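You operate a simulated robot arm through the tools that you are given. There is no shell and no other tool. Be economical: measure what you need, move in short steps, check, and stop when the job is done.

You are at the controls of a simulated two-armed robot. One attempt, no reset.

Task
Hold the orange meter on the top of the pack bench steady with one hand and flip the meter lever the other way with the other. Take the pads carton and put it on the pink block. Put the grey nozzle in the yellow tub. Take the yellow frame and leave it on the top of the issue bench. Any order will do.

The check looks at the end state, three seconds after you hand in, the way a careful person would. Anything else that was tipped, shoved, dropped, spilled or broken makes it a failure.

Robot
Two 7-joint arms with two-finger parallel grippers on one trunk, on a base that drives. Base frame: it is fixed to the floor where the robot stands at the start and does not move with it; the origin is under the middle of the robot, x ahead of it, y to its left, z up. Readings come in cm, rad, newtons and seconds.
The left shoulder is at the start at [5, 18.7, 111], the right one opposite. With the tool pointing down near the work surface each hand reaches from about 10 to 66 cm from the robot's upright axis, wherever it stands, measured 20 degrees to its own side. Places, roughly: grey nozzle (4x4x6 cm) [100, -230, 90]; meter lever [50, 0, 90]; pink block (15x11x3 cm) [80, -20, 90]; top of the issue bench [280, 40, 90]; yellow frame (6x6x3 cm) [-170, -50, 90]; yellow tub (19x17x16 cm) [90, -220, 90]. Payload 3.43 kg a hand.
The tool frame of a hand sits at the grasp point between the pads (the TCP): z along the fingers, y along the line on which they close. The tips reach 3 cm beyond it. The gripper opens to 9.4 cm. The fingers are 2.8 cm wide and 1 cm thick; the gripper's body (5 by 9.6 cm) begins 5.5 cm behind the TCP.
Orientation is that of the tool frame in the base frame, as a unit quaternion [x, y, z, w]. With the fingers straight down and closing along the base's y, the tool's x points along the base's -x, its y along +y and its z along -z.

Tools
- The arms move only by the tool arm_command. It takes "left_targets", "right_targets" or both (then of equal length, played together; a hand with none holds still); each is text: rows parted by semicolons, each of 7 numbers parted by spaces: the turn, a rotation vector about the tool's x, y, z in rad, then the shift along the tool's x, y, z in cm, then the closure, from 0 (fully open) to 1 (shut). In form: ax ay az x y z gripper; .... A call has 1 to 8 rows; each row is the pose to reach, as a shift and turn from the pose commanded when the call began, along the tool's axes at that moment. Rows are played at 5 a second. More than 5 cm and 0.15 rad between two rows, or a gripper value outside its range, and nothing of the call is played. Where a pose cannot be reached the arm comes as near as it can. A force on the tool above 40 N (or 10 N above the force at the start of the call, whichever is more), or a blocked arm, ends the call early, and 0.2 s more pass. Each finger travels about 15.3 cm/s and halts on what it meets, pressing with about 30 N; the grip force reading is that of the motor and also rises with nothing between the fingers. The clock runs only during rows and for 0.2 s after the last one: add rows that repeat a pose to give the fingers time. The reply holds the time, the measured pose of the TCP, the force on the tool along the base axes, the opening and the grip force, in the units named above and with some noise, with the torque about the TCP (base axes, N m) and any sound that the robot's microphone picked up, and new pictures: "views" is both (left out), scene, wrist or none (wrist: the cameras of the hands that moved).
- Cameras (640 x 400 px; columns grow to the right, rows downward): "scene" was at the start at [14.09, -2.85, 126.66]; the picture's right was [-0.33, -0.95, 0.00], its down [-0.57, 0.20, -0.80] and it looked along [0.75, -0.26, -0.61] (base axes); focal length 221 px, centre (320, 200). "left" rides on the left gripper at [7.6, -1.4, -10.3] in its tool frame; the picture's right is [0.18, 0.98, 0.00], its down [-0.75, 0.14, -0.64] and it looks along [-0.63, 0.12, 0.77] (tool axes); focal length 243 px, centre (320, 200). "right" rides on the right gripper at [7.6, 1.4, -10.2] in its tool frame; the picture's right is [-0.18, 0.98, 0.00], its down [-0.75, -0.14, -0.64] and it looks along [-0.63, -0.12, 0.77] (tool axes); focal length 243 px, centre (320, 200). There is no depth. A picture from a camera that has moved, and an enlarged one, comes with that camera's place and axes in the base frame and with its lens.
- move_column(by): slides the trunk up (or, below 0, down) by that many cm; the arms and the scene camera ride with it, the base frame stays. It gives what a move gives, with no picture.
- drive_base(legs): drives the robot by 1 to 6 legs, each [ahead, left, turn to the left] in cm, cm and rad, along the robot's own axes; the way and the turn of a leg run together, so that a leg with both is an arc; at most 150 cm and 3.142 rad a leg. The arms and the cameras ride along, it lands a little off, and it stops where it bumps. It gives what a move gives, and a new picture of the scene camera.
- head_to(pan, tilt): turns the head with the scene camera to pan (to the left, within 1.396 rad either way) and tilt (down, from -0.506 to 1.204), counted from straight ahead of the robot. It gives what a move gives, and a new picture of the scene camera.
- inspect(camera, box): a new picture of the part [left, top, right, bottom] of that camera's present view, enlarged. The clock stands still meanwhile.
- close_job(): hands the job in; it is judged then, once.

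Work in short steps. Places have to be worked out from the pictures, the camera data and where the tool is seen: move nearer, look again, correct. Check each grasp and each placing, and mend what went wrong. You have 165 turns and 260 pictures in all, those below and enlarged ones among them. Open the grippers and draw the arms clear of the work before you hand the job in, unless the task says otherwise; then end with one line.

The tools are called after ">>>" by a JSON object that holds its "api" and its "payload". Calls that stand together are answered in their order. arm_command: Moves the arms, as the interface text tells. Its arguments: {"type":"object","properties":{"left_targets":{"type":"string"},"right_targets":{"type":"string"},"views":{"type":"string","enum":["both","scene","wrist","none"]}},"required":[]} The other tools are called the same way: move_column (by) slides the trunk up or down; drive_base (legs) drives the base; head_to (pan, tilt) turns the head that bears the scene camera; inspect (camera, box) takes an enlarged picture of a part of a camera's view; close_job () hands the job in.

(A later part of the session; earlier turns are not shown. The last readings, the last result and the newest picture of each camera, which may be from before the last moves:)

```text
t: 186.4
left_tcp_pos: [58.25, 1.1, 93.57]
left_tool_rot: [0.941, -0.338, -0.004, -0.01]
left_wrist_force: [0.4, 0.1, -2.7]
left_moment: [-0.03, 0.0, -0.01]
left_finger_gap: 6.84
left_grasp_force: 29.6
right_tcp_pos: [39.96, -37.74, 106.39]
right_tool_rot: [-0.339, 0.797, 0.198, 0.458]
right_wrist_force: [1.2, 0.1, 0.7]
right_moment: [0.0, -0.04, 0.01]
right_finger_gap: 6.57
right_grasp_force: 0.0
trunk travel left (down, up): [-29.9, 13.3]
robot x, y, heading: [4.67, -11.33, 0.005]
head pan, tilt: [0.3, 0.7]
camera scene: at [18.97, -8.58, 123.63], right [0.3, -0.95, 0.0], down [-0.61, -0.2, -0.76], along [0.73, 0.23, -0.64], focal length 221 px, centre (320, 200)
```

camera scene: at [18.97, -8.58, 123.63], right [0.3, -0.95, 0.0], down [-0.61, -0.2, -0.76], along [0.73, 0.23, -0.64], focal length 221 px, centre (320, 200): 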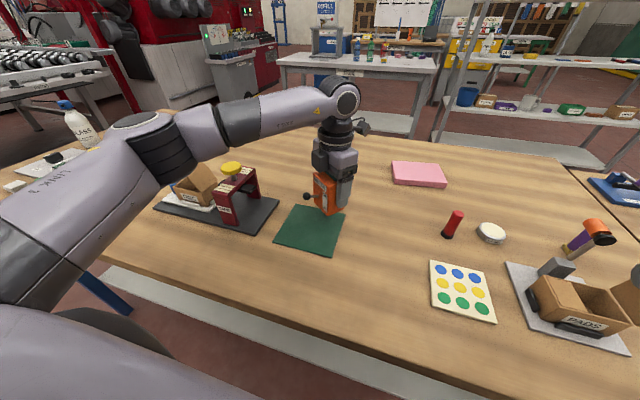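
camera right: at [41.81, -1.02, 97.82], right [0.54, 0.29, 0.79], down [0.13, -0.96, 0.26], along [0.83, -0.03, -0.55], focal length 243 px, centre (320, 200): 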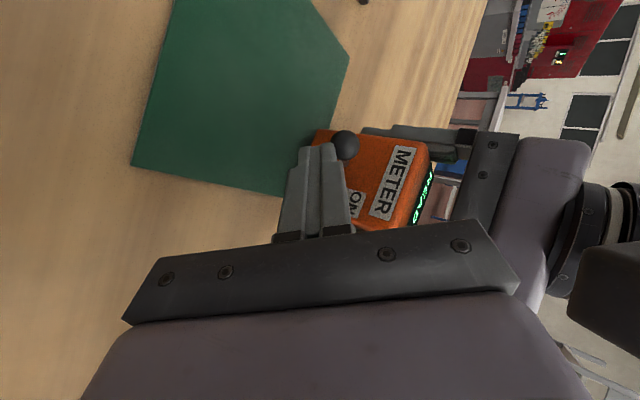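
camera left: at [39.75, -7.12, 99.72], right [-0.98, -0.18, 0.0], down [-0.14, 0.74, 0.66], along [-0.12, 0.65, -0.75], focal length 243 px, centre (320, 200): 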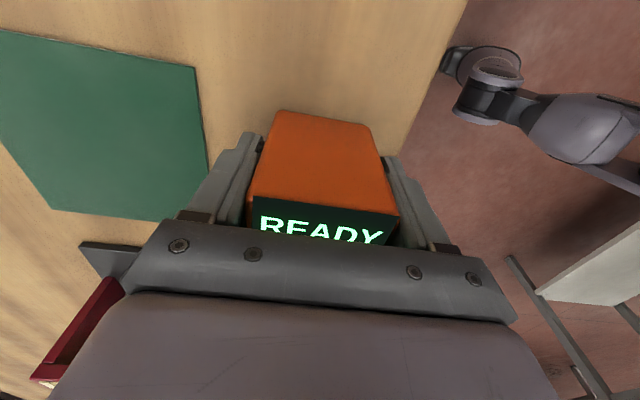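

Finish the rotation (0.69 rad), shift to (60.2, 0.3), then lower.

>>> {"api": "arm_command", "payload": {"left_targets": "0 0 -0.14 0.4 -0.1 0 0.5; 0 0 -0.28 0.8 -0.25 0 0.5; 0 0 -0.42 1.2 -0.4 0 0.5; 0 0 -0.56 1.6 -0.5 0 0.5; 0 0 -0.69 2 -0.62 0 0.5; 0 0 -0.69 2 -0.62 2 0.5; 0 0 -0.69 2 -0.62 3.6 0.5; 0 0 -0.69 2 -0.62 3.6 0.5", "views": "wrist"}}

>>> {"api": "inspect", "payload": {"camera": "scene", "box": [240, 130, 400, 260]}}

```text
t: 188.2
left_tcp_pos: [60.11, 0.29, 90.15]
left_tool_rot: [1.0, 0.001, -0.001, -0.01]
left_wrist_force: [-0.4, 0.0, -2.0]
left_moment: [-0.01, 0.0, -0.01]
left_finger_gap: 6.84
left_grasp_force: 29.6
right_tcp_pos: [39.94, -37.89, 106.39]
right_tool_rot: [-0.339, 0.797, 0.198, 0.459]
right_wrist_force: [-0.1, 0.6, -0.1]
right_moment: [0.01, 0.03, 0.02]
right_finger_gap: 6.58
right_grasp_force: 0.0
trunk travel left (down, up): [-29.9, 13.3]
robot x, y, heading: [4.34, -11.07, 0.01]
head pan, tilt: [0.3, 0.7]
camera left: at [67.82, 1.47, 100.41], right [0.18, -0.98, -0.02], down [-0.75, -0.16, 0.64], along [-0.63, -0.1, -0.77], focal length 243 px, centre (320, 200)
```

left: 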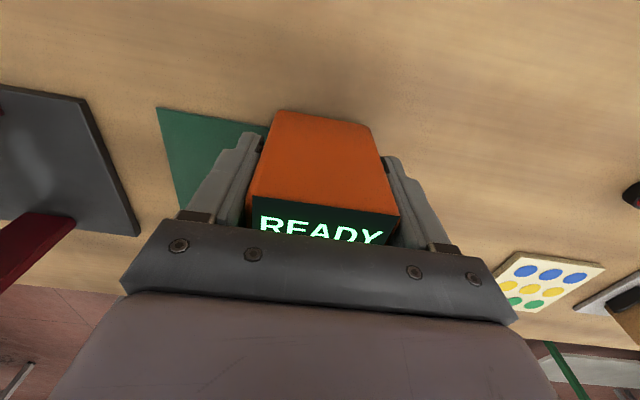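

```text
3.08 times, centred on (320, 195) of scene
camera zoom: at [18.92, -8.58, 123.64], right [0.3, -0.95, 0.0], down [-0.61, -0.2, -0.76], along [0.73, 0.23, -0.64], focal length 681 px, centre (320, 215)
```

zoom: 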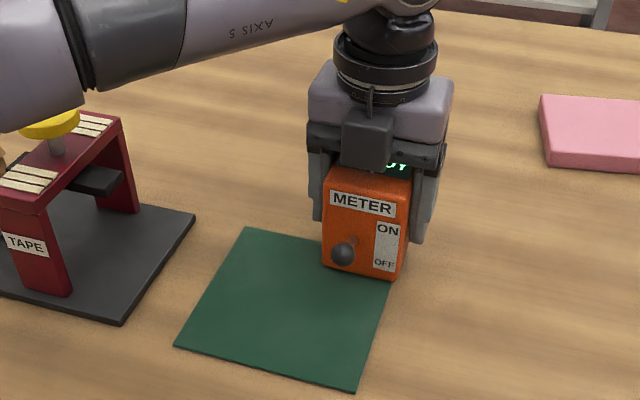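

Nearly down and correctly facing. Lower 0.5 cm to contact and release gently.

>>> {"api": "arm_command", "payload": {"left_targets": "0 0 0 0 0 0.25 0.5; 0 0 0 0 0 0.45 0.5; 0 0 0 0 0 0.45 0.5", "views": "none"}}

>>> {"api": "arm_command", "payload": {"left_targets": "0 0 0 0 0 0 0.2; 0 0 0 0 0 0 0; 0 0 0 0 0 0 0; 0 0 0 0 0 -4 0; 0 0 0 0 0 -8 0; 0 0 0 0 0 -12 0; 0 0 0 0 0 -15 0", "views": "none"}}

>>> {"api": "inspect", "payload": {"camera": "scene", "box": [240, 130, 400, 260]}}

```text
t: 189.0
left_tcp_pos: [60.29, 0.37, 90.02]
left_tool_rot: [1.0, 0.001, 0.003, -0.009]
left_wrist_force: [2.1, 1.5, 18.3]
left_moment: [-0.55, 0.56, -0.01]
left_finger_gap: 6.82
left_grasp_force: 30.1
right_tcp_pos: [39.78, -37.81, 106.39]
right_tool_rot: [-0.338, 0.797, 0.197, 0.46]
right_wrist_force: [0.1, 0.4, 0.5]
right_moment: [-0.01, -0.01, 0.01]
right_finger_gap: 6.57
right_grasp_force: 0.0
trunk travel left (down, up): [-29.9, 13.3]
robot x, y, heading: [4.93, -10.93, 0.009]
head pan, tilt: [0.3, 0.7]
```

```text
t: 190.6
left_tcp_pos: [60.05, 0.15, 104.78]
left_tool_rot: [1.0, 0.0, -0.001, -0.01]
left_wrist_force: [-0.5, -0.9, -0.1]
left_moment: [-0.03, -0.01, -0.01]
left_finger_gap: 9.39
left_grasp_force: 0.1
right_tcp_pos: [40.01, -37.92, 106.39]
right_tool_rot: [-0.339, 0.797, 0.198, 0.459]
right_wrist_force: [-0.5, 0.4, 0.4]
right_moment: [0.01, 0.01, -0.01]
right_finger_gap: 6.57
right_grasp_force: 0.1
trunk travel left (down, up): [-29.9, 13.3]
robot x, y, heading: [5.23, -11.34, 0.009]
head pan, tilt: [0.3, 0.7]
```

```text
3.08 times, centred on (320, 195) of scene
camera zoom: at [18.88, -8.6, 123.64], right [0.3, -0.95, 0.0], down [-0.61, -0.2, -0.77], along [0.73, 0.23, -0.64], focal length 681 px, centre (320, 215)
```

zoom: 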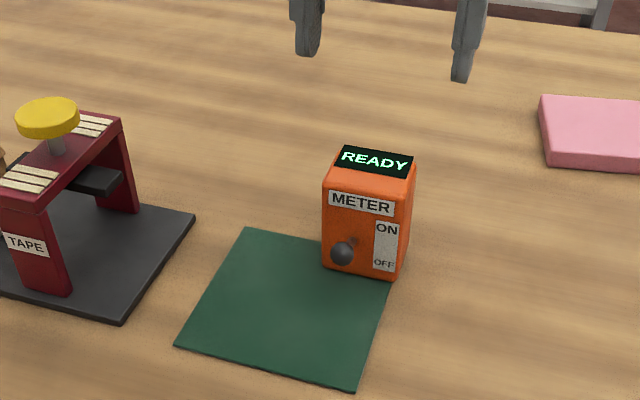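

Meter is back in place: upright, READY/ON. Next the PADS carton: look at it closely.

>>> {"api": "head_to", "payload": {"pan": -0.45, "tilt": 0.85}}

>>> {"api": "inspect", "payload": {"camera": "scene", "box": [240, 100, 440, 230]}}

```text
t: 191.7
left_tcp_pos: [59.88, 0.11, 104.57]
left_tool_rot: [1.0, 0.0, 0.0, -0.01]
left_wrist_force: [-0.4, -0.3, 0.0]
left_moment: [-0.01, 0.01, -0.01]
left_finger_gap: 9.41
left_grasp_force: 0.0
right_tcp_pos: [40.03, -37.8, 106.45]
right_tool_rot: [-0.339, 0.798, 0.198, 0.458]
right_wrist_force: [0.5, -0.4, 0.4]
right_moment: [-0.01, -0.01, 0.01]
right_finger_gap: 6.59
right_grasp_force: 0.1
trunk travel left (down, up): [-29.9, 13.3]
robot x, y, heading: [5.06, -11.4, 0.008]
head pan, tilt: [-0.45, 0.85]
camera scene: at [17.88, -14.5, 122.42], right [-0.43, -0.9, 0.0], down [-0.68, 0.32, -0.66], along [0.6, -0.28, -0.75], focal length 221 px, centre (320, 200)
```

scene: 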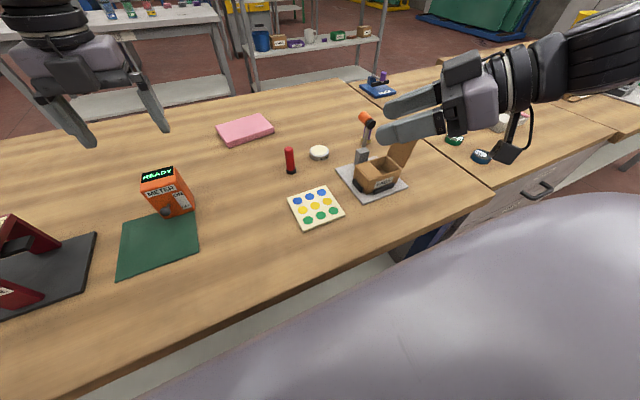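

```text
3.08 times, centred on (340, 165) of scene
camera zoom: at [17.88, -14.5, 122.42], right [-0.43, -0.9, 0.0], down [-0.68, 0.32, -0.66], along [0.6, -0.28, -0.75], focal length 681 px, centre (258, 308)
```

zoom: 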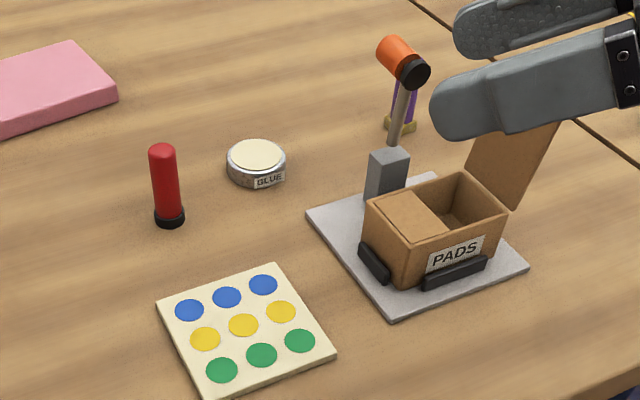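

Carton: x 44.9–49.7, y −37.9…−46.9, rim z≈90, lid up on its right side. I'll grasp across x with the right hand (ψ=−90, camera on the left side). Orient it now, in place.

>>> {"api": "arm_command", "payload": {"right_targets": "0 0.147 0 0 0 0 0.2; 0 0.294 0 0 0 0 0; 0 0.441 0 0 0 0 0; 0 0.588 0 0 0 0 0; 0 0.735 0 0 0 0 0; 0 0.882 0 0 0 0 0; 0 1.029 0 0 0 0 0; 0 1.05 0 0 0 0 0", "views": "none"}}

>>> {"api": "arm_command", "payload": {"right_targets": "0 0 0.147 0 0 0 0; 0 0 0.294 0 0 0 0; 0 0 0.441 0 0 0 0; 0 0 0.588 0 0 0 0; 0 0 0.735 0 0 0 0; 0 0 0.882 0 0 0 0; 0 0 1.029 0 0 0 0; 0 0 1.176 0 0 0 0", "views": "none"}}

>>> {"api": "arm_command", "payload": {"right_targets": "0 0 0.147 0 0 0 0; 0 0 0.294 0 0 0 0; 0 0 0.441 0 0 0 0; 0 0 0.588 0 0 0 0; 0 0 0.735 0 0 0 0; 0 0 0.882 0 0 0 0; 0 0 1.029 0 0 0 0; 0 0 1.176 0 0 0 0", "views": "wrist"}}

```text
t: 193.5
left_tcp_pos: [60.02, 0.11, 104.79]
left_tool_rot: [1.0, 0.001, 0.001, -0.011]
left_wrist_force: [0.0, 0.2, 0.8]
left_moment: [-0.01, 0.0, -0.02]
left_finger_gap: 9.4
left_grasp_force: 0.0
right_tcp_pos: [41.1, -39.32, 100.02]
right_tool_rot: [-0.352, 0.869, 0.147, 0.316]
right_wrist_force: [0.2, 0.7, -0.4]
right_moment: [-0.01, 0.0, -0.01]
right_finger_gap: 9.41
right_grasp_force: 0.0
right hand out of reach, approached as far as the arm can: row 2, 3, 4, 5, 6, 7, 8
trunk travel left (down, up): [-29.9, 13.3]
robot x, y, heading: [4.96, -11.29, 0.012]
head pan, tilt: [-0.45, 0.85]
```

```text
t: 195.3
left_tcp_pos: [59.78, 0.05, 104.63]
left_tool_rot: [1.0, 0.0, -0.001, -0.011]
left_wrist_force: [0.0, 0.0, -1.1]
left_moment: [-0.01, -0.02, -0.01]
left_finger_gap: 9.4
left_grasp_force: 0.0
right_tcp_pos: [41.37, -39.49, 99.8]
right_tool_rot: [0.191, 0.918, 0.298, 0.18]
right_wrist_force: [-0.6, -0.3, 0.2]
right_moment: [0.01, -0.01, 0.02]
right_finger_gap: 9.39
right_grasp_force: 0.0
trunk travel left (down, up): [-29.9, 13.3]
robot x, y, heading: [5.33, -11.1, 0.008]
head pan, tilt: [-0.45, 0.85]
```

```text
t: 197.1
left_tcp_pos: [60.02, 0.04, 104.72]
left_tool_rot: [1.0, 0.0, -0.001, -0.011]
left_wrist_force: [-0.4, 0.0, -0.6]
left_moment: [0.0, 0.0, 0.0]
left_finger_gap: 9.39
left_grasp_force: 0.0
right_tcp_pos: [41.44, -39.33, 99.74]
right_tool_rot: [0.668, 0.658, 0.348, -0.016]
right_wrist_force: [-0.6, -0.6, -0.4]
right_moment: [-0.01, 0.03, 0.03]
right_finger_gap: 9.4
right_grasp_force: 0.0
trunk travel left (down, up): [-29.9, 13.3]
robot x, y, heading: [4.76, -11.19, 0.006]
head pan, tilt: [-0.45, 0.85]
camera right: at [37.33, -37.8, 111.85], right [0.89, -0.29, 0.34], down [-0.33, -0.94, 0.06], along [0.3, -0.16, -0.94], focal length 243 px, centre (320, 200)
```

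right: 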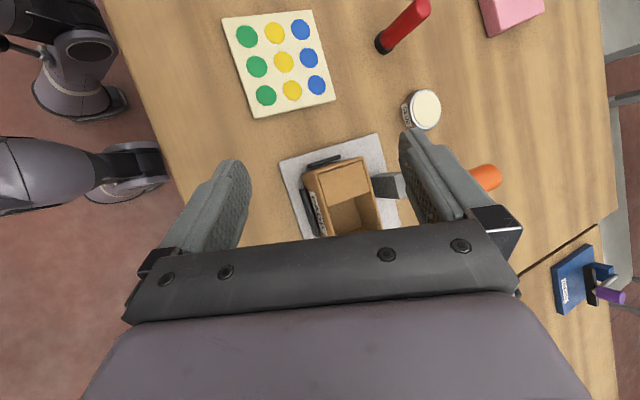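

Hand is spun; now take out the 40° tilt while moving above the carton (47.3, −41, 101).

>>> {"api": "arm_command", "payload": {"right_targets": "0.096 -0.105 -0.003 -0.3 1.2 0.1 0; 0.192 -0.21 -0.006 -0.55 2.4 0.25 0; 0.288 -0.316 -0.009 -0.85 3.7 0.4 0; 0.384 -0.421 -0.012 -1.1 4.9 0.55 0; 0.48 -0.526 -0.015 -1.39 6.14 0.67 0; 0.48 -0.526 -0.015 -1.39 6.14 0.67 0", "views": "wrist"}}

```text
t: 198.5
left_tcp_pos: [60.02, 0.12, 104.86]
left_tool_rot: [1.0, 0.0, 0.001, -0.009]
left_wrist_force: [0.7, -0.5, 0.6]
left_moment: [-0.01, -0.06, -0.01]
left_finger_gap: 9.39
left_grasp_force: 0.0
right_tcp_pos: [45.55, -44.41, 89.92]
right_tool_rot: [0.693, 0.678, 0.244, -0.032]
right_wrist_force: [-0.3, 1.0, 1.6]
right_moment: [-0.04, -0.06, -0.02]
right_finger_gap: 9.39
right_grasp_force: 0.0
right hand out of reach, approached as far as the arm can: row 1, 2, 3, 4, 5, 6
trunk travel left (down, up): [-29.9, 13.3]
robot x, y, heading: [4.66, -10.95, 0.007]
head pan, tilt: [-0.45, 0.85]
camera right: at [43.62, -41.3, 102.2], right [0.95, -0.25, 0.21], down [-0.3, -0.93, 0.24], along [0.14, -0.29, -0.95], focal length 243 px, centre (320, 200)
```

right: 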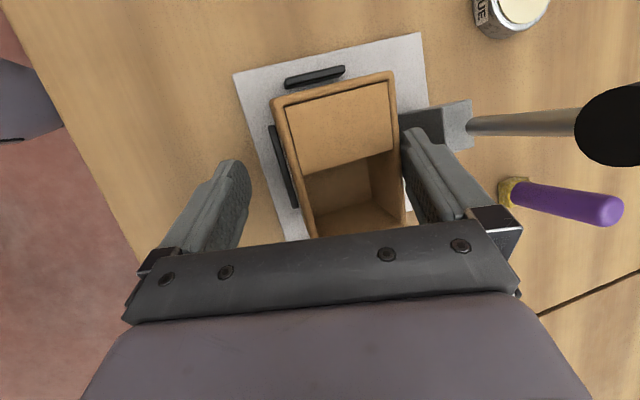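

The solver dropped the hand around the carton with tilt; back straight out along the tool axis now.

>>> {"api": "arm_command", "payload": {"right_targets": "0 0 0 0 0 -3 0; 0 0 0 0 0 -7 0; 0 0 0 0 0 -11 0; 0 0 0 0 0 -15 0", "views": "scene"}}

>>> {"api": "inspect", "payload": {"camera": "scene", "box": [300, 100, 460, 220]}}

```text
t: 199.5
left_tcp_pos: [60.13, 0.03, 104.72]
left_tool_rot: [1.0, 0.001, -0.001, -0.011]
left_wrist_force: [0.1, -0.1, 0.3]
left_moment: [-0.01, -0.01, 0.0]
left_finger_gap: 9.38
left_grasp_force: 0.0
right_tcp_pos: [44.25, -53.87, 96.06]
right_tool_rot: [0.69, 0.675, 0.26, -0.036]
right_wrist_force: [0.7, -0.5, -0.7]
right_moment: [0.02, 0.02, 0.01]
right_finger_gap: 9.41
right_grasp_force: 0.0
right hand out of reach, approached as far as the arm can: row 1, 2, 3, 4
trunk travel left (down, up): [-29.9, 13.3]
robot x, y, heading: [5.24, -11.18, 0.009]
head pan, tilt: [-0.45, 0.85]
camera scene: at [17.94, -14.49, 122.4], right [-0.43, -0.9, 0.0], down [-0.68, 0.32, -0.66], along [0.6, -0.28, -0.75], focal length 221 px, centre (320, 200)
```

scene: 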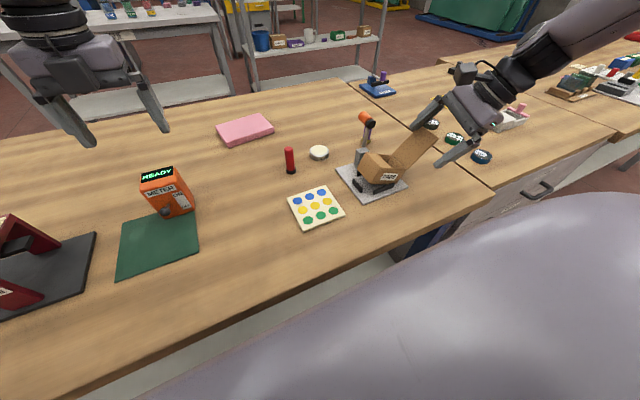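

```text
3.33 times, centred on (380, 160) of scene
camera zoom: at [17.94, -14.49, 122.4], right [-0.43, -0.9, 0.0], down [-0.68, 0.32, -0.66], along [0.6, -0.28, -0.75], focal length 738 px, centre (120, 333)
```

zoom: 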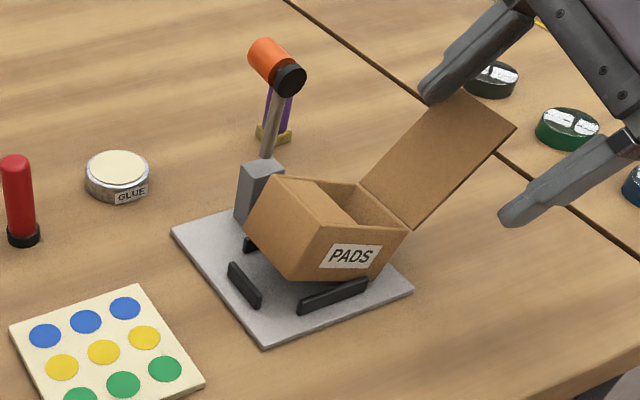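

The arm moved sideways and is pressing the open lid, tipping the carton. Reverse slowly along the same line so it settles back.

>>> {"api": "arm_command", "payload": {"right_targets": "0 0 0 0.75 -0.18 1.2 0; 0 0 0 1.5 -0.36 2.4 0; 0 0 0 2.3 -0.54 3.5 0; 0 0 0 3.04 -0.72 4.75 0; 0 0 0 3.8 -0.9 5.9 0", "views": "none"}}

>>> {"api": "inspect", "payload": {"camera": "scene", "box": [300, 100, 460, 220]}}

```text
t: 200.7
left_tcp_pos: [60.04, -0.01, 104.71]
left_tool_rot: [1.0, 0.0, 0.001, -0.011]
left_wrist_force: [-0.9, 0.2, 0.0]
left_moment: [0.0, -0.01, -0.01]
left_finger_gap: 9.41
left_grasp_force: 0.0
right_tcp_pos: [44.8, -47.86, 91.69]
right_tool_rot: [0.693, 0.677, 0.246, -0.032]
right_wrist_force: [-2.3, -3.0, 8.4]
right_moment: [-0.12, -0.11, -0.04]
right_finger_gap: 9.4
right_grasp_force: 0.0
right hand out of reach, approached as far as the arm can: row 1, 2, 3
trunk travel left (down, up): [-29.9, 13.3]
robot x, y, heading: [4.96, -11.16, 0.003]
head pan, tilt: [-0.45, 0.85]
```

```text
3.33 times, centred on (380, 160) of scene
camera zoom: at [17.8, -14.5, 122.44], right [-0.43, -0.9, 0.0], down [-0.68, 0.32, -0.66], along [0.6, -0.28, -0.75], focal length 738 px, centre (120, 333)
```

zoom: 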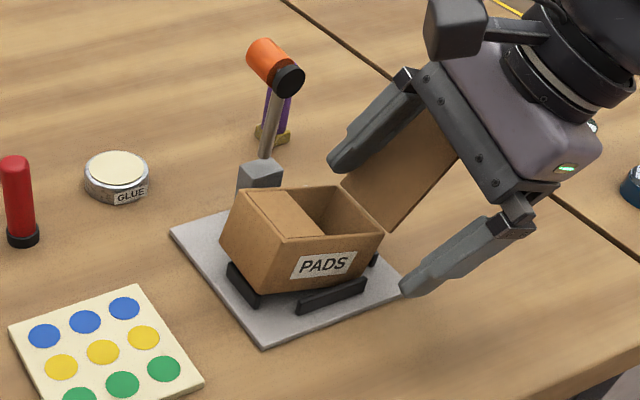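

Use the trunk to lift everything straight up off the lid.

>>> {"api": "move_column", "payload": {"by": 13}}

>>> {"api": "inspect", "payload": {"camera": "scene", "box": [300, 120, 460, 240]}}

```text
t: 202.3
left_tcp_pos: [60.14, -0.05, 117.63]
left_tool_rot: [1.0, 0.0, -0.001, -0.011]
left_wrist_force: [0.4, -0.8, 0.6]
left_moment: [-0.01, -0.02, 0.02]
left_finger_gap: 9.41
left_grasp_force: 0.0
right_tcp_pos: [44.65, -47.88, 104.6]
right_tool_rot: [0.693, 0.677, 0.245, -0.033]
right_wrist_force: [0.1, 0.6, 0.0]
right_moment: [0.02, 0.02, 0.01]
right_finger_gap: 9.38
right_grasp_force: 0.1
trunk travel left (down, up): [-42.9, 0.3]
robot x, y, heading: [5.09, -11.12, 0.008]
head pan, tilt: [-0.45, 0.85]
```

```text
3.33 times, centred on (380, 180) of scene
camera zoom: at [17.89, -14.51, 135.41], right [-0.43, -0.9, 0.0], down [-0.68, 0.32, -0.66], along [0.6, -0.28, -0.75], focal length 738 px, centre (120, 267)
```

zoom: 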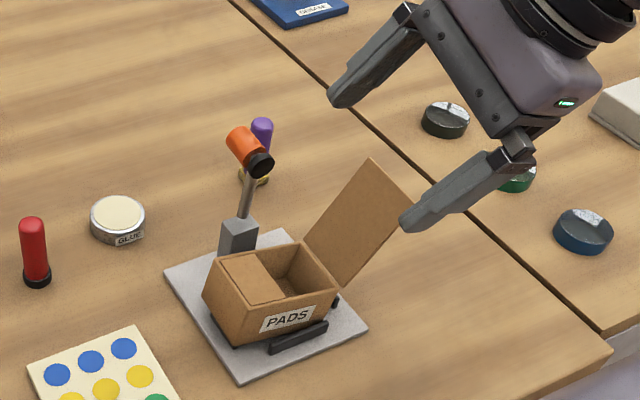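

Carton is intact, slightly turned (centre ≈(48, −41.8)). I'll use the reliable left arm: drive right 41 cm and yaw the left hand to 82°.

>>> {"api": "drive_base", "payload": {"legs": [[-3, -41, 0]]}}

>>> {"api": "arm_command", "payload": {"left_targets": "0 0 0.147 1 0 0 0; 0 0 0.294 2 0 0 0; 0 0 0.441 3 0 0 0; 0 0 0.588 4 0 0 0; 0 0 0.735 5 0 0 0; 0 0 0.882 6 0 0 0; 0 0 1.029 6 0 0 0; 0 0 1.176 6 0 0 0", "views": "none"}}

>>> {"api": "arm_command", "payload": {"left_targets": "0 0 0.147 0 0 2 0; 0 0 0.294 0 0 4 0; 0 0 0.441 0 0 6 0; 0 0 0.534 0 0 8 0; 0 0 0.534 0 0 8 0", "views": "both"}}

```text
t: 204.8
left_tcp_pos: [57.47, -41.49, 117.76]
left_tool_rot: [1.0, 0.003, -0.002, -0.01]
left_wrist_force: [0.5, -0.4, 0.0]
left_moment: [-0.02, 0.02, 0.02]
left_finger_gap: 9.39
left_grasp_force: 0.2
right_tcp_pos: [42.59, -89.5, 104.57]
right_tool_rot: [0.691, 0.679, 0.245, -0.035]
right_wrist_force: [-0.8, -0.3, -0.4]
right_moment: [0.04, 0.01, -0.02]
right_finger_gap: 9.39
right_grasp_force: 0.1
trunk travel left (down, up): [-42.9, 0.3]
robot x, y, heading: [2.42, -52.94, 0.017]
head pan, tilt: [-0.45, 0.85]
camera scene: at [15.39, -56.4, 135.41], right [-0.42, -0.91, 0.0], down [-0.68, 0.32, -0.66], along [0.6, -0.28, -0.75], focal length 221 px, centre (320, 200)
```

scene: 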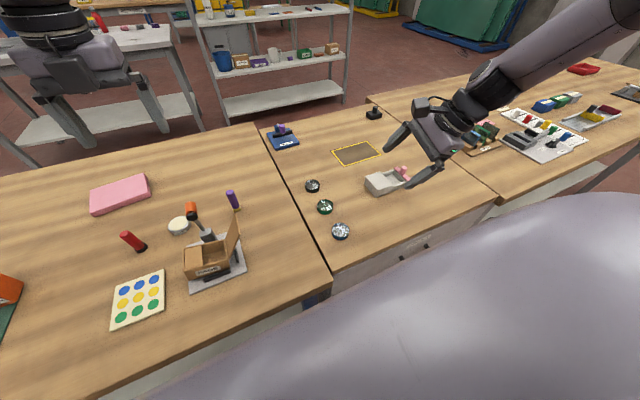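

```text
t: 206.7
left_tcp_pos: [62.22, -40.87, 117.2]
left_tool_rot: [0.833, -0.553, -0.006, -0.009]
left_wrist_force: [0.1, -0.5, -0.4]
left_moment: [0.02, -0.01, 0.02]
left_finger_gap: 9.43
left_grasp_force: 0.0
left hand out of reach, approached as far as the arm can: row 5, 6, 7, 8
right_tcp_pos: [42.63, -89.33, 104.72]
right_tool_rot: [0.69, 0.68, 0.245, -0.035]
right_wrist_force: [0.4, -0.8, -0.1]
right_moment: [0.06, -0.06, 0.02]
right_finger_gap: 9.41
right_grasp_force: 0.1
trunk travel left (down, up): [-42.9, 0.3]
robot x, y, heading: [2.49, -53.28, 0.017]
head pan, tilt: [-0.45, 0.85]
```

```text
t: 207.8
left_tcp_pos: [62.36, -40.74, 109.23]
left_tool_rot: [-0.659, 0.752, 0.008, 0.007]
left_wrist_force: [0.1, -0.2, 0.8]
left_moment: [-0.02, 0.01, 0.0]
left_finger_gap: 9.42
left_grasp_force: 0.0
right_tcp_pos: [42.64, -89.51, 104.64]
right_tool_rot: [0.691, 0.679, 0.245, -0.033]
right_wrist_force: [0.1, 0.3, 0.4]
right_moment: [-0.03, -0.01, 0.01]
right_finger_gap: 9.43
right_grasp_force: 0.1
trunk travel left (down, up): [-42.9, 0.3]
robot x, y, heading: [2.46, -53.33, 0.018]
head pan, tilt: [-0.45, 0.85]
camera scene: at [15.38, -56.35, 135.42], right [-0.42, -0.91, 0.0], down [-0.68, 0.32, -0.66], along [0.6, -0.28, -0.75], focal length 221 px, centre (320, 200)
camera left: at [62.83, -48.63, 119.43], right [-1.0, -0.05, 0.0], down [-0.04, 0.75, 0.66], along [-0.03, 0.66, -0.75], focal length 243 px, centre (320, 200)
```

scene: 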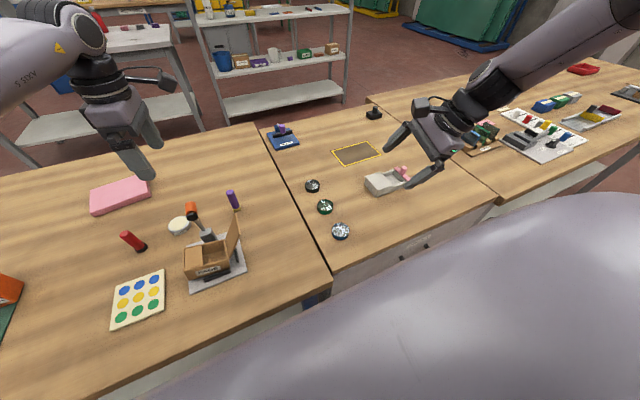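
left: 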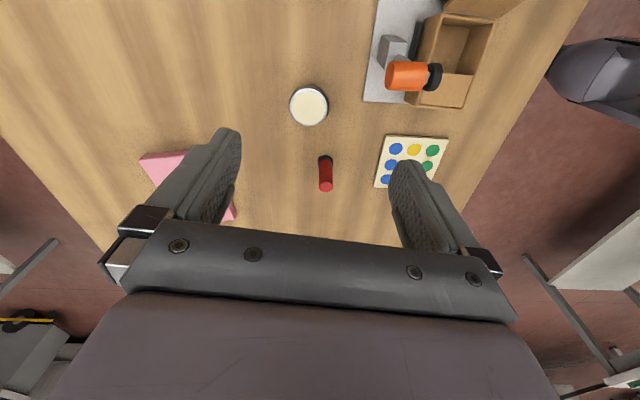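

Bring the hand over the carton at (48.4, −42), z 103, and look before lowering.

>>> {"api": "arm_command", "payload": {"left_targets": "0 0 -0.02 0.7 3.6 0 0; 0 0 -0.04 1.4 7.1 1 0; 0 0 -0.06 2.2 10.6 3 0; 0 0 -0.06 3.0 13.8 6 0; 0 0 -0.06 3.0 13.8 6 0", "views": "wrist"}}

```text
t: 209.1
left_tcp_pos: [48.15, -41.74, 103.4]
left_tool_rot: [-0.681, 0.732, 0.008, 0.007]
left_wrist_force: [0.4, -0.6, -0.8]
left_moment: [0.01, -0.01, -0.04]
left_finger_gap: 9.4
left_grasp_force: 0.0
right_tcp_pos: [42.54, -89.46, 104.68]
right_tool_rot: [0.691, 0.68, 0.245, -0.035]
right_wrist_force: [0.3, -0.6, -0.6]
right_moment: [-0.02, 0.01, -0.01]
right_finger_gap: 9.38
right_grasp_force: 0.0
trunk travel left (down, up): [-42.9, 0.3]
robot x, y, heading: [2.54, -53.44, 0.011]
head pan, tilt: [-0.45, 0.85]
camera left: at [49.06, -49.7, 113.52], right [-0.99, -0.11, 0.0], down [-0.09, 0.75, 0.66], along [-0.07, 0.65, -0.75], focal length 243 px, centre (320, 200)
```

left: 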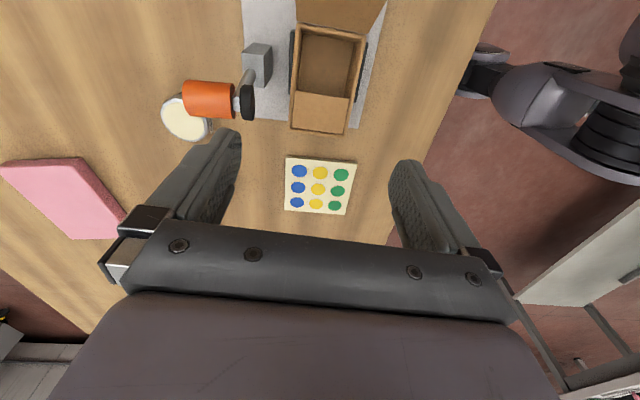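

Aligned: carton x 45.5–50.8, y −38.7…−47.2. Lower to z≈90.4 and close.

>>> {"api": "arm_command", "payload": {"left_targets": "0 0 -0.035 0 0 4.5 0; 0 0 -0.07 -0.2 0 9 0; 0 0 -0.07 -0.2 0 13 0; 0 0 -0.07 -0.2 0 13 0.2; 0 0 -0.07 -0.2 0 13 0.4; 0 0 -0.07 -0.2 0 13 0.55; 0 0 -0.07 -0.2 0 13 0.55", "views": "wrist"}}

```text
t: 209.4
left_tcp_pos: [48.38, -41.81, 101.19]
left_tool_rot: [-0.691, 0.722, -0.004, 0.013]
left_wrist_force: [-6.7, 4.1, 12.3]
left_moment: [-0.06, -0.38, 0.06]
left_finger_gap: 8.96
left_grasp_force: 0.0
right_tcp_pos: [42.59, -89.5, 104.59]
right_tool_rot: [0.689, 0.681, 0.245, -0.036]
right_wrist_force: [0.0, 0.9, -0.8]
right_moment: [0.0, 0.04, 0.01]
right_finger_gap: 9.4
right_grasp_force: 0.1
trunk travel left (down, up): [-42.9, 0.3]
robot x, y, heading: [2.48, -53.5, 0.013]
head pan, tilt: [-0.45, 0.85]
stopped in row 1 (left hand): the force on the tool passed its limit (the readings are from after the stop); the commanded pose is now the measured one
camera left: at [49.37, -49.68, 111.4], right [-0.99, -0.14, -0.02], down [-0.12, 0.75, 0.65], along [-0.07, 0.65, -0.76], focal length 243 px, centre (320, 200)
```

left: 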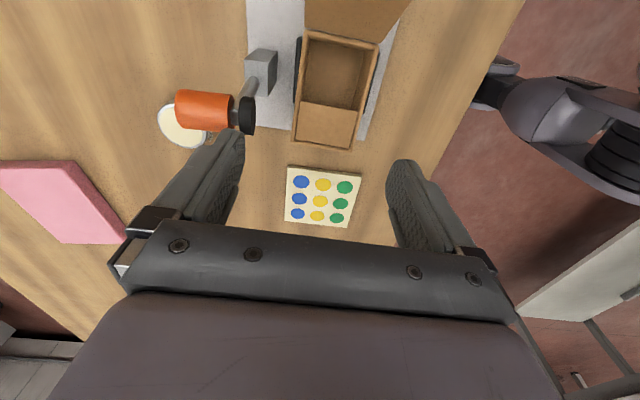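

That contact is the hammer head standing behind the carton (≈(53.3, −43.3, 97)). Shift left by ~2 cm, narrow the opening, and lean the hand slightly to clear it.

>>> {"api": "arm_command", "payload": {"left_targets": "0 0 0 0 0 -2.5 0.2; 0 0.06 0 -1 0.2 -2.5 0.23; 0 0.12 0 -1.9 0.4 -2.5 0.23; 0 0.12 0 -1.9 0.4 -2.5 0.23", "views": "wrist"}}

>>> {"api": "inspect", "payload": {"camera": "scene", "box": [130, 150, 290, 310]}}

```text
t: 210.4
left_tcp_pos: [47.95, -39.91, 103.42]
left_tool_rot: [-0.69, 0.722, -0.043, -0.032]
left_wrist_force: [-0.7, -0.6, -0.7]
left_moment: [0.0, 0.01, 0.0]
left_finger_gap: 7.27
left_grasp_force: 0.0
right_tcp_pos: [42.52, -89.53, 104.62]
right_tool_rot: [0.691, 0.679, 0.245, -0.034]
right_wrist_force: [0.3, 0.2, -0.4]
right_moment: [0.0, -0.02, 0.04]
right_finger_gap: 9.38
right_grasp_force: 0.1
trunk travel left (down, up): [-42.9, 0.3]
robot x, y, heading: [2.25, -52.94, 0.018]
head pan, tilt: [-0.45, 0.85]
camera left: at [49.02, -46.54, 114.54], right [-0.99, -0.14, 0.0], down [-0.11, 0.82, 0.56], along [-0.08, 0.55, -0.83], focal length 243 px, centre (320, 200)
```

left: 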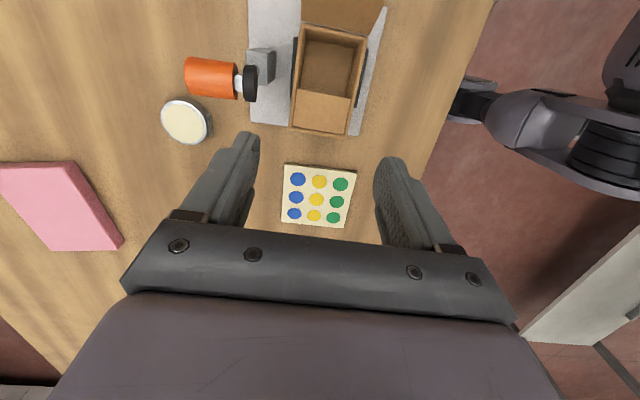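

```text
2.50 times, centred on (210, 230) of scene
camera zoom: at [15.41, -56.35, 135.41], right [-0.42, -0.91, 0.0], down [-0.68, 0.32, -0.66], along [0.6, -0.28, -0.75], focal length 553 px, centre (595, 125)
```

zoom: 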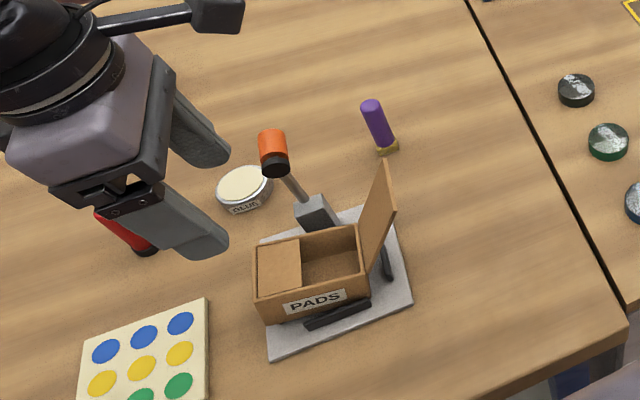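

Clear now. Lower straight down 12.8 cm and close.

>>> {"api": "arm_command", "payload": {"left_targets": "0 0 0 -0.54 0 4.5 0.23; 0 0 0 -1.08 0 9 0.23; 0 0 0 -1.54 0 12.6 0.23; 0 0 0 -1.54 0 12.6 0.23; 0 0 0 -1.54 0 12.6 0.4; 0 0 0 -1.54 0 12.6 0.55; 0 0 0 -1.54 0 12.6 0.55", "views": "wrist"}}

```text
t: 212.1
left_tcp_pos: [48.12, -39.9, 90.71]
left_tool_rot: [-0.69, 0.722, -0.043, -0.031]
left_wrist_force: [-2.1, 0.9, -0.3]
left_moment: [0.05, 0.07, -0.01]
left_finger_gap: 6.33
left_grasp_force: 30.1
right_tcp_pos: [42.47, -89.46, 104.59]
right_tool_rot: [0.69, 0.68, 0.244, -0.034]
right_wrist_force: [-0.3, 0.3, -0.3]
right_moment: [0.02, -0.02, 0.0]
right_finger_gap: 9.42
right_grasp_force: 0.1
trunk travel left (down, up): [-42.9, 0.3]
robot x, y, heading: [2.36, -53.13, 0.017]
head pan, tilt: [-0.45, 0.85]
camera left: at [49.2, -46.47, 101.69], right [-0.99, -0.14, 0.0], down [-0.11, 0.82, 0.56], along [-0.08, 0.55, -0.83], focal length 243 px, centre (320, 200)
```

left: 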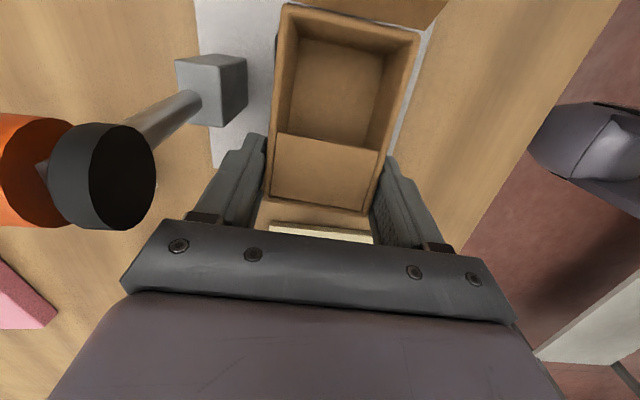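

Gripped (6.3 cm, 30 N). Lift straight up 8 cm and check.

>>> {"api": "arm_command", "payload": {"left_targets": "0 0 0 0.12 0 -1 0.6; 0 0 0 0.36 0 -3 0.6; 0 0 0 0.72 0 -6 0.6; 0 0 0 1.1 0 -9 0.6; 0 0 0 1.1 0 -9 0.6", "views": "both"}}

```text
t: 213.2
left_tcp_pos: [48.13, -40.06, 100.01]
left_tool_rot: [-0.69, 0.722, -0.045, -0.032]
left_wrist_force: [-0.1, 0.1, -0.7]
left_moment: [0.04, 0.0, 0.0]
left_finger_gap: 6.31
left_grasp_force: 30.6
right_tcp_pos: [42.54, -89.54, 104.64]
right_tool_rot: [0.691, 0.68, 0.245, -0.034]
right_wrist_force: [0.4, -1.1, -0.9]
right_moment: [0.0, 0.01, 0.0]
right_finger_gap: 9.41
right_grasp_force: 0.0
trunk travel left (down, up): [-42.9, 0.3]
robot x, y, heading: [2.56, -53.32, 0.018]
head pan, tilt: [-0.45, 0.85]
camera scene: at [15.41, -56.33, 135.41], right [-0.42, -0.91, 0.0], down [-0.68, 0.32, -0.66], along [0.6, -0.28, -0.75], focal length 221 px, centre (320, 200)
camera left: at [49.15, -46.59, 111.08], right [-0.99, -0.14, 0.0], down [-0.11, 0.82, 0.56], along [-0.08, 0.55, -0.83], focal length 243 px, centre (320, 200)
```

scene: 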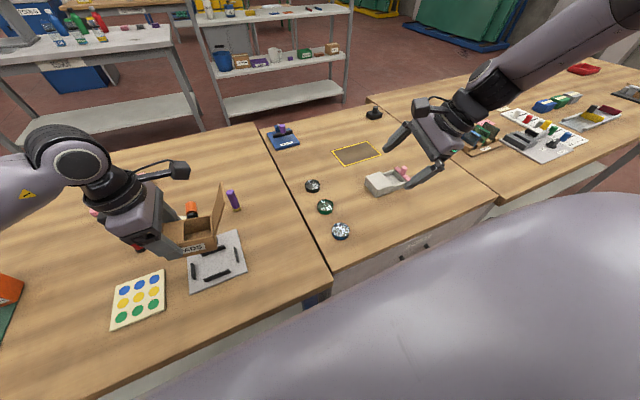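
left: 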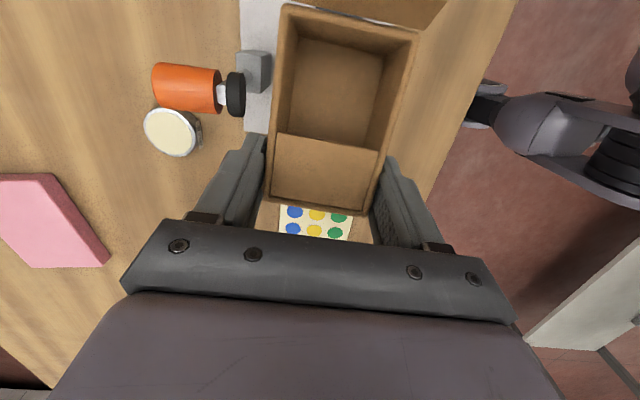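

Carton is held securely. Carry it round the bench's left end to the far side (pink block isn't reachable from here): back off, go left, turn around in the open.

>>> {"api": "drive_base", "payload": {"legs": [[-45, 0, 0], [0, 150, 0], [0, 55, 0], [0, 0, 3.12]]}}

```text
t: 233.0
left_tcp_pos: [-93.12, 139.76, 99.95]
left_tool_rot: [0.731, 0.681, 0.032, -0.043]
left_wrist_force: [0.4, -0.3, -1.1]
left_moment: [-0.04, 0.02, -0.01]
left_finger_gap: 6.34
left_grasp_force: 30.1
right_tcp_pos: [-86.21, 188.95, 104.69]
right_tool_rot: [-0.671, 0.699, -0.032, -0.245]
right_wrist_force: [-0.1, -0.1, 0.0]
right_moment: [-0.02, 0.02, -0.05]
right_finger_gap: 9.41
right_grasp_force: 0.0
trunk travel left (down, up): [-42.9, 0.3]
robot x, y, heading: [-46.99, 151.9, 3.13]
head pan, tilt: [-0.45, 0.85]
camera scene: at [-59.89, 155.13, 135.41], right [0.45, 0.9, 0.0], down [0.67, -0.33, -0.66], along [-0.59, 0.29, -0.75], focal length 221 px, centre (320, 200)
```

scene: 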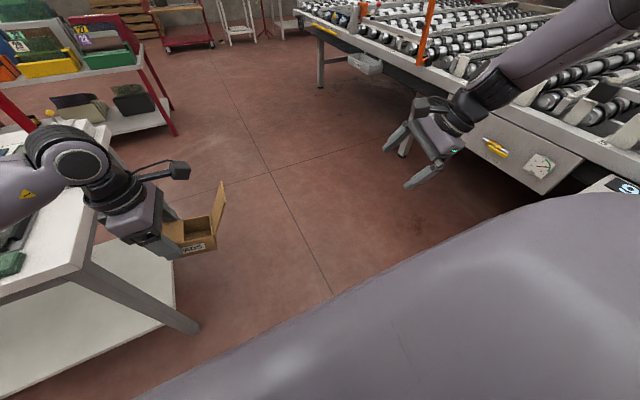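

Clear. Now drive backward along the far side line (robot facing −x).

>>> {"api": "drive_base", "payload": {"legs": [[-150, 0, 0.01], [-37, 0, 0]]}}

>>> {"api": "head_to", "payload": {"pan": 0.6, "tilt": 0.5}}

```text
t: 242.4
left_tcp_pos: [95.18, 139.81, 100.06]
left_tool_rot: [0.72, 0.691, 0.032, -0.045]
left_wrist_force: [0.8, -0.8, -0.9]
left_moment: [0.01, -0.01, 0.03]
left_finger_gap: 6.31
left_grasp_force: 30.0
right_tcp_pos: [100.49, 189.2, 104.7]
right_tool_rot: [-0.682, 0.689, -0.035, -0.244]
right_wrist_force: [0.7, 0.6, 0.7]
right_moment: [0.02, 0.0, -0.01]
right_finger_gap: 9.4
right_grasp_force: 0.1
trunk travel left (down, up): [-42.9, 0.3]
robot x, y, heading: [140.88, 152.97, -3.122]
head pan, tilt: [-0.45, 0.85]
camera scene: at [127.92, 156.26, 135.42], right [0.42, 0.91, 0.0], down [0.68, -0.31, -0.66], along [-0.6, 0.28, -0.75], focal length 221 px, centre (320, 200)
```

scene: 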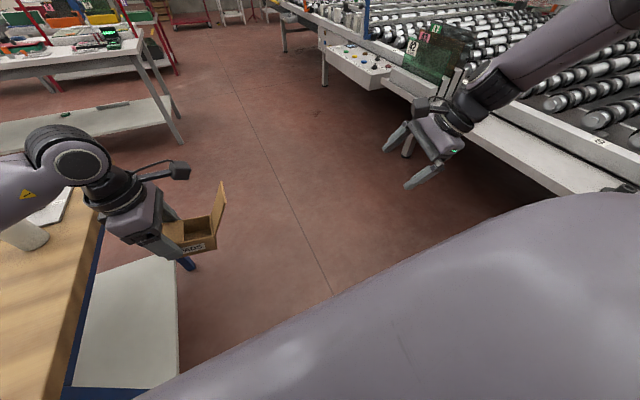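

```text
t: 243.8
left_tcp_pos: [95.1, 139.86, 99.87]
left_tool_rot: [0.72, 0.691, 0.031, -0.043]
left_wrist_force: [-0.2, 0.3, -0.6]
left_moment: [-0.02, 0.02, 0.0]
left_finger_gap: 6.32
left_grasp_force: 29.7
right_tcp_pos: [100.58, 189.32, 104.68]
right_tool_rot: [-0.682, 0.689, -0.035, -0.244]
right_wrist_force: [-1.5, 0.4, -0.5]
right_moment: [0.01, 0.04, -0.01]
right_finger_gap: 9.41
right_grasp_force: 0.0
trunk travel left (down, up): [-42.9, 0.3]
robot x, y, heading: [140.56, 153.44, -3.121]
head pan, tilt: [0.6, 0.499]
camera scene: at [127.57, 147.71, 138.41], right [-0.58, 0.81, 0.0], down [0.39, 0.28, -0.88], along [-0.71, -0.51, -0.48], focal length 221 px, centre (320, 200)
```

scene: 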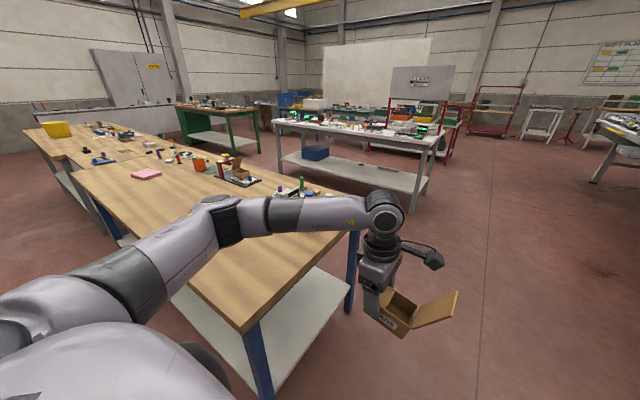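

Good view; slide along the far side (robot's left) toward the pink block.

>>> {"api": "drive_base", "payload": {"legs": [[0, 150, -0.02], [0, 12, 0]]}}

>>> {"api": "head_to", "payload": {"pan": 0.25, "tilt": 0.7}}

```text
t: 251.3
left_tcp_pos: [94.98, -7.62, 100.03]
left_tool_rot: [0.74, 0.67, 0.034, -0.043]
left_wrist_force: [0.3, -0.3, -0.4]
left_moment: [-0.05, -0.02, -0.02]
left_finger_gap: 6.3
left_grasp_force: 30.2
right_tcp_pos: [103.19, 41.39, 104.66]
right_tool_rot: [-0.663, 0.707, -0.028, -0.245]
right_wrist_force: [0.1, 0.4, 0.1]
right_moment: [0.05, -0.02, -0.02]
right_finger_gap: 9.4
right_grasp_force: 0.0
trunk travel left (down, up): [-42.9, 0.3]
robot x, y, heading: [141.8, 3.24, 3.104]
head pan, tilt: [0.6, 0.499]
stopped in leg 1: the robot was blocked; the commanded pose is now the measured one
camera scene: at [127.91, -1.61, 138.41], right [-0.53, 0.85, 0.0], down [0.4, 0.26, -0.88], along [-0.74, -0.47, -0.48], focal length 221 px, centre (320, 200)
```

scene: 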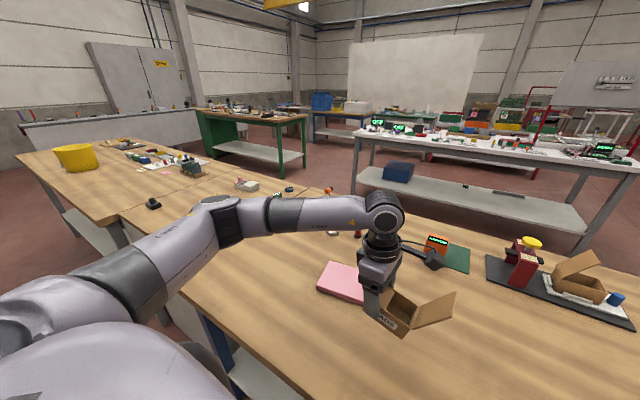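

```text
t: 252.1
left_tcp_pos: [95.02, -7.58, 99.83]
left_tool_rot: [0.74, 0.671, 0.033, -0.043]
left_wrist_force: [-0.4, 0.1, 0.3]
left_moment: [0.03, 0.03, 0.02]
left_finger_gap: 6.3
left_grasp_force: 30.1
right_tcp_pos: [103.26, 41.61, 104.66]
right_tool_rot: [-0.662, 0.708, -0.028, -0.246]
right_wrist_force: [-0.3, -0.7, 0.4]
right_moment: [-0.03, 0.01, -0.02]
right_finger_gap: 9.4
right_grasp_force: 0.0
trunk travel left (down, up): [-42.9, 0.3]
robot x, y, heading: [141.29, 3.03, 3.107]
head pan, tilt: [0.25, 0.7]
camera scene: at [127.3, 1.45, 136.64], right [-0.21, 0.98, 0.0], down [0.63, 0.14, -0.77], along [-0.75, -0.16, -0.64], focal length 221 px, centre (320, 200)
```

scene: 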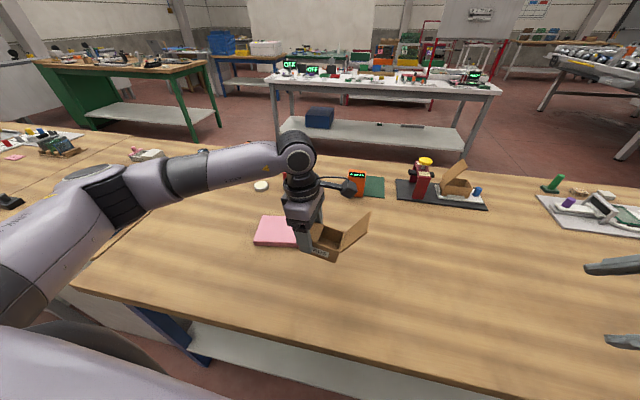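

Pink block centre ≈(85, −19.5). Drive forward ~7 and left ~15 to bring the carton over it, then check with the left camera.

>>> {"api": "drive_base", "payload": {"legs": [[0, 15, 0.03], [7, 0, 0]]}}

>>> {"api": "inspect", "payload": {"camera": "left", "box": [0, 0, 640, 400]}}

```text
t: 253.7
left_tcp_pos: [95.32, -24.39, 99.91]
left_tool_rot: [0.731, 0.681, 0.032, -0.042]
left_wrist_force: [-0.1, 0.2, -0.8]
left_moment: [0.01, -0.01, 0.01]
left_finger_gap: 6.31
left_grasp_force: 29.8
right_tcp_pos: [102.28, 24.93, 104.61]
right_tool_rot: [-0.671, 0.699, -0.031, -0.245]
right_wrist_force: [-0.2, 0.1, 0.3]
right_moment: [0.01, -0.03, -0.03]
right_finger_gap: 9.41
right_grasp_force: 0.0
trunk travel left (down, up): [-42.9, 0.3]
robot x, y, heading: [140.98, -12.51, 3.131]
head pan, tilt: [0.25, 0.7]
stopped in leg 2: the robot was blocked; the commanded pose is now the measured one
camera scene: at [127.35, -14.47, 136.64], right [-0.24, 0.97, 0.0], down [0.63, 0.15, -0.77], along [-0.74, -0.18, -0.64], focal length 221 px, centre (320, 200)
```

scene: 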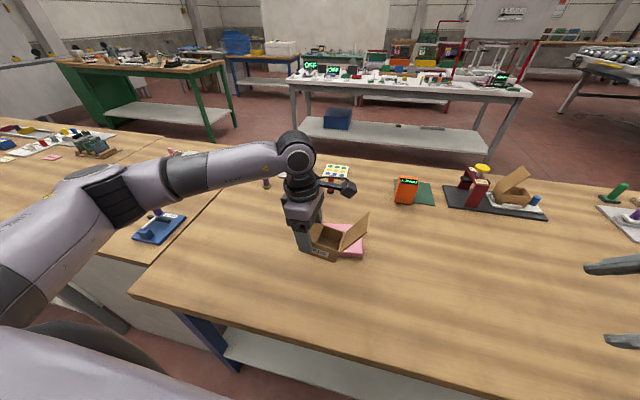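

```text
1.00 times, centred on (320, 200) of left
camera zoom: at [94.64, -17.81, 110.98], right [0.99, 0.11, 0.0], down [0.09, -0.83, 0.56], along [0.06, -0.55, -0.83], focal length 243 px, centre (320, 200)
```

zoom: 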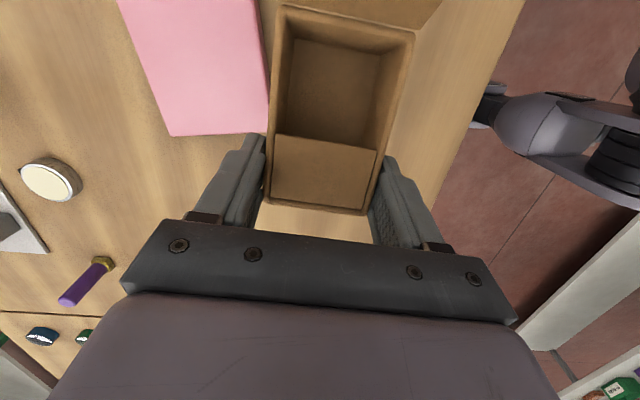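

Robot is at its closest (x≈141). Move the arm: carton to pink centre (85.7, −19.3) → TCP (85.7, −22.5).

>>> {"api": "arm_command", "payload": {"left_targets": "0 0 0 0.4 -3.2 0 0.6; 0 0 0 0.8 -6.4 0 0.6; 0 0 0 1.22 -9.7 0.3 0.6; 0 0 0 1.22 -9.7 0.3 0.6", "views": "both"}}

```text
t: 254.7
left_tcp_pos: [85.72, -22.51, 100.03]
left_tool_rot: [0.732, 0.68, 0.033, -0.043]
left_wrist_force: [-0.2, -0.9, -1.0]
left_moment: [-0.03, 0.01, 0.0]
left_finger_gap: 6.33
left_grasp_force: 29.9
right_tcp_pos: [102.26, 24.87, 104.7]
right_tool_rot: [-0.67, 0.7, -0.03, -0.245]
right_wrist_force: [0.1, 0.3, 0.4]
right_moment: [-0.01, 0.01, 0.01]
right_finger_gap: 9.4
right_grasp_force: 0.0
trunk travel left (down, up): [-42.9, 0.3]
robot x, y, heading: [141.75, -12.74, 3.129]
head pan, tilt: [0.25, 0.7]
camera scene: at [127.37, -14.55, 136.64], right [-0.24, 0.97, 0.0], down [0.63, 0.15, -0.77], along [-0.74, -0.18, -0.64], focal length 221 px, centre (320, 200)
camera left: at [85.01, -15.93, 111.13], right [0.99, 0.11, 0.0], down [0.09, -0.83, 0.56], along [0.06, -0.55, -0.83], focal length 243 px, centre (320, 200)
```

scene: 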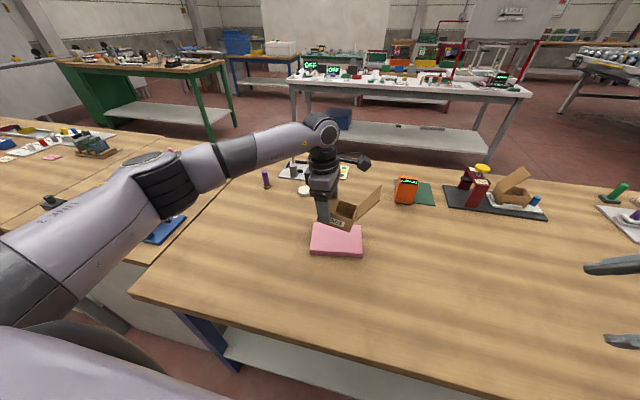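
left: 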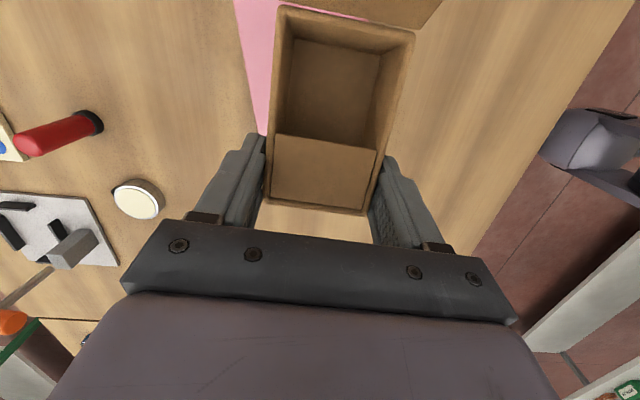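

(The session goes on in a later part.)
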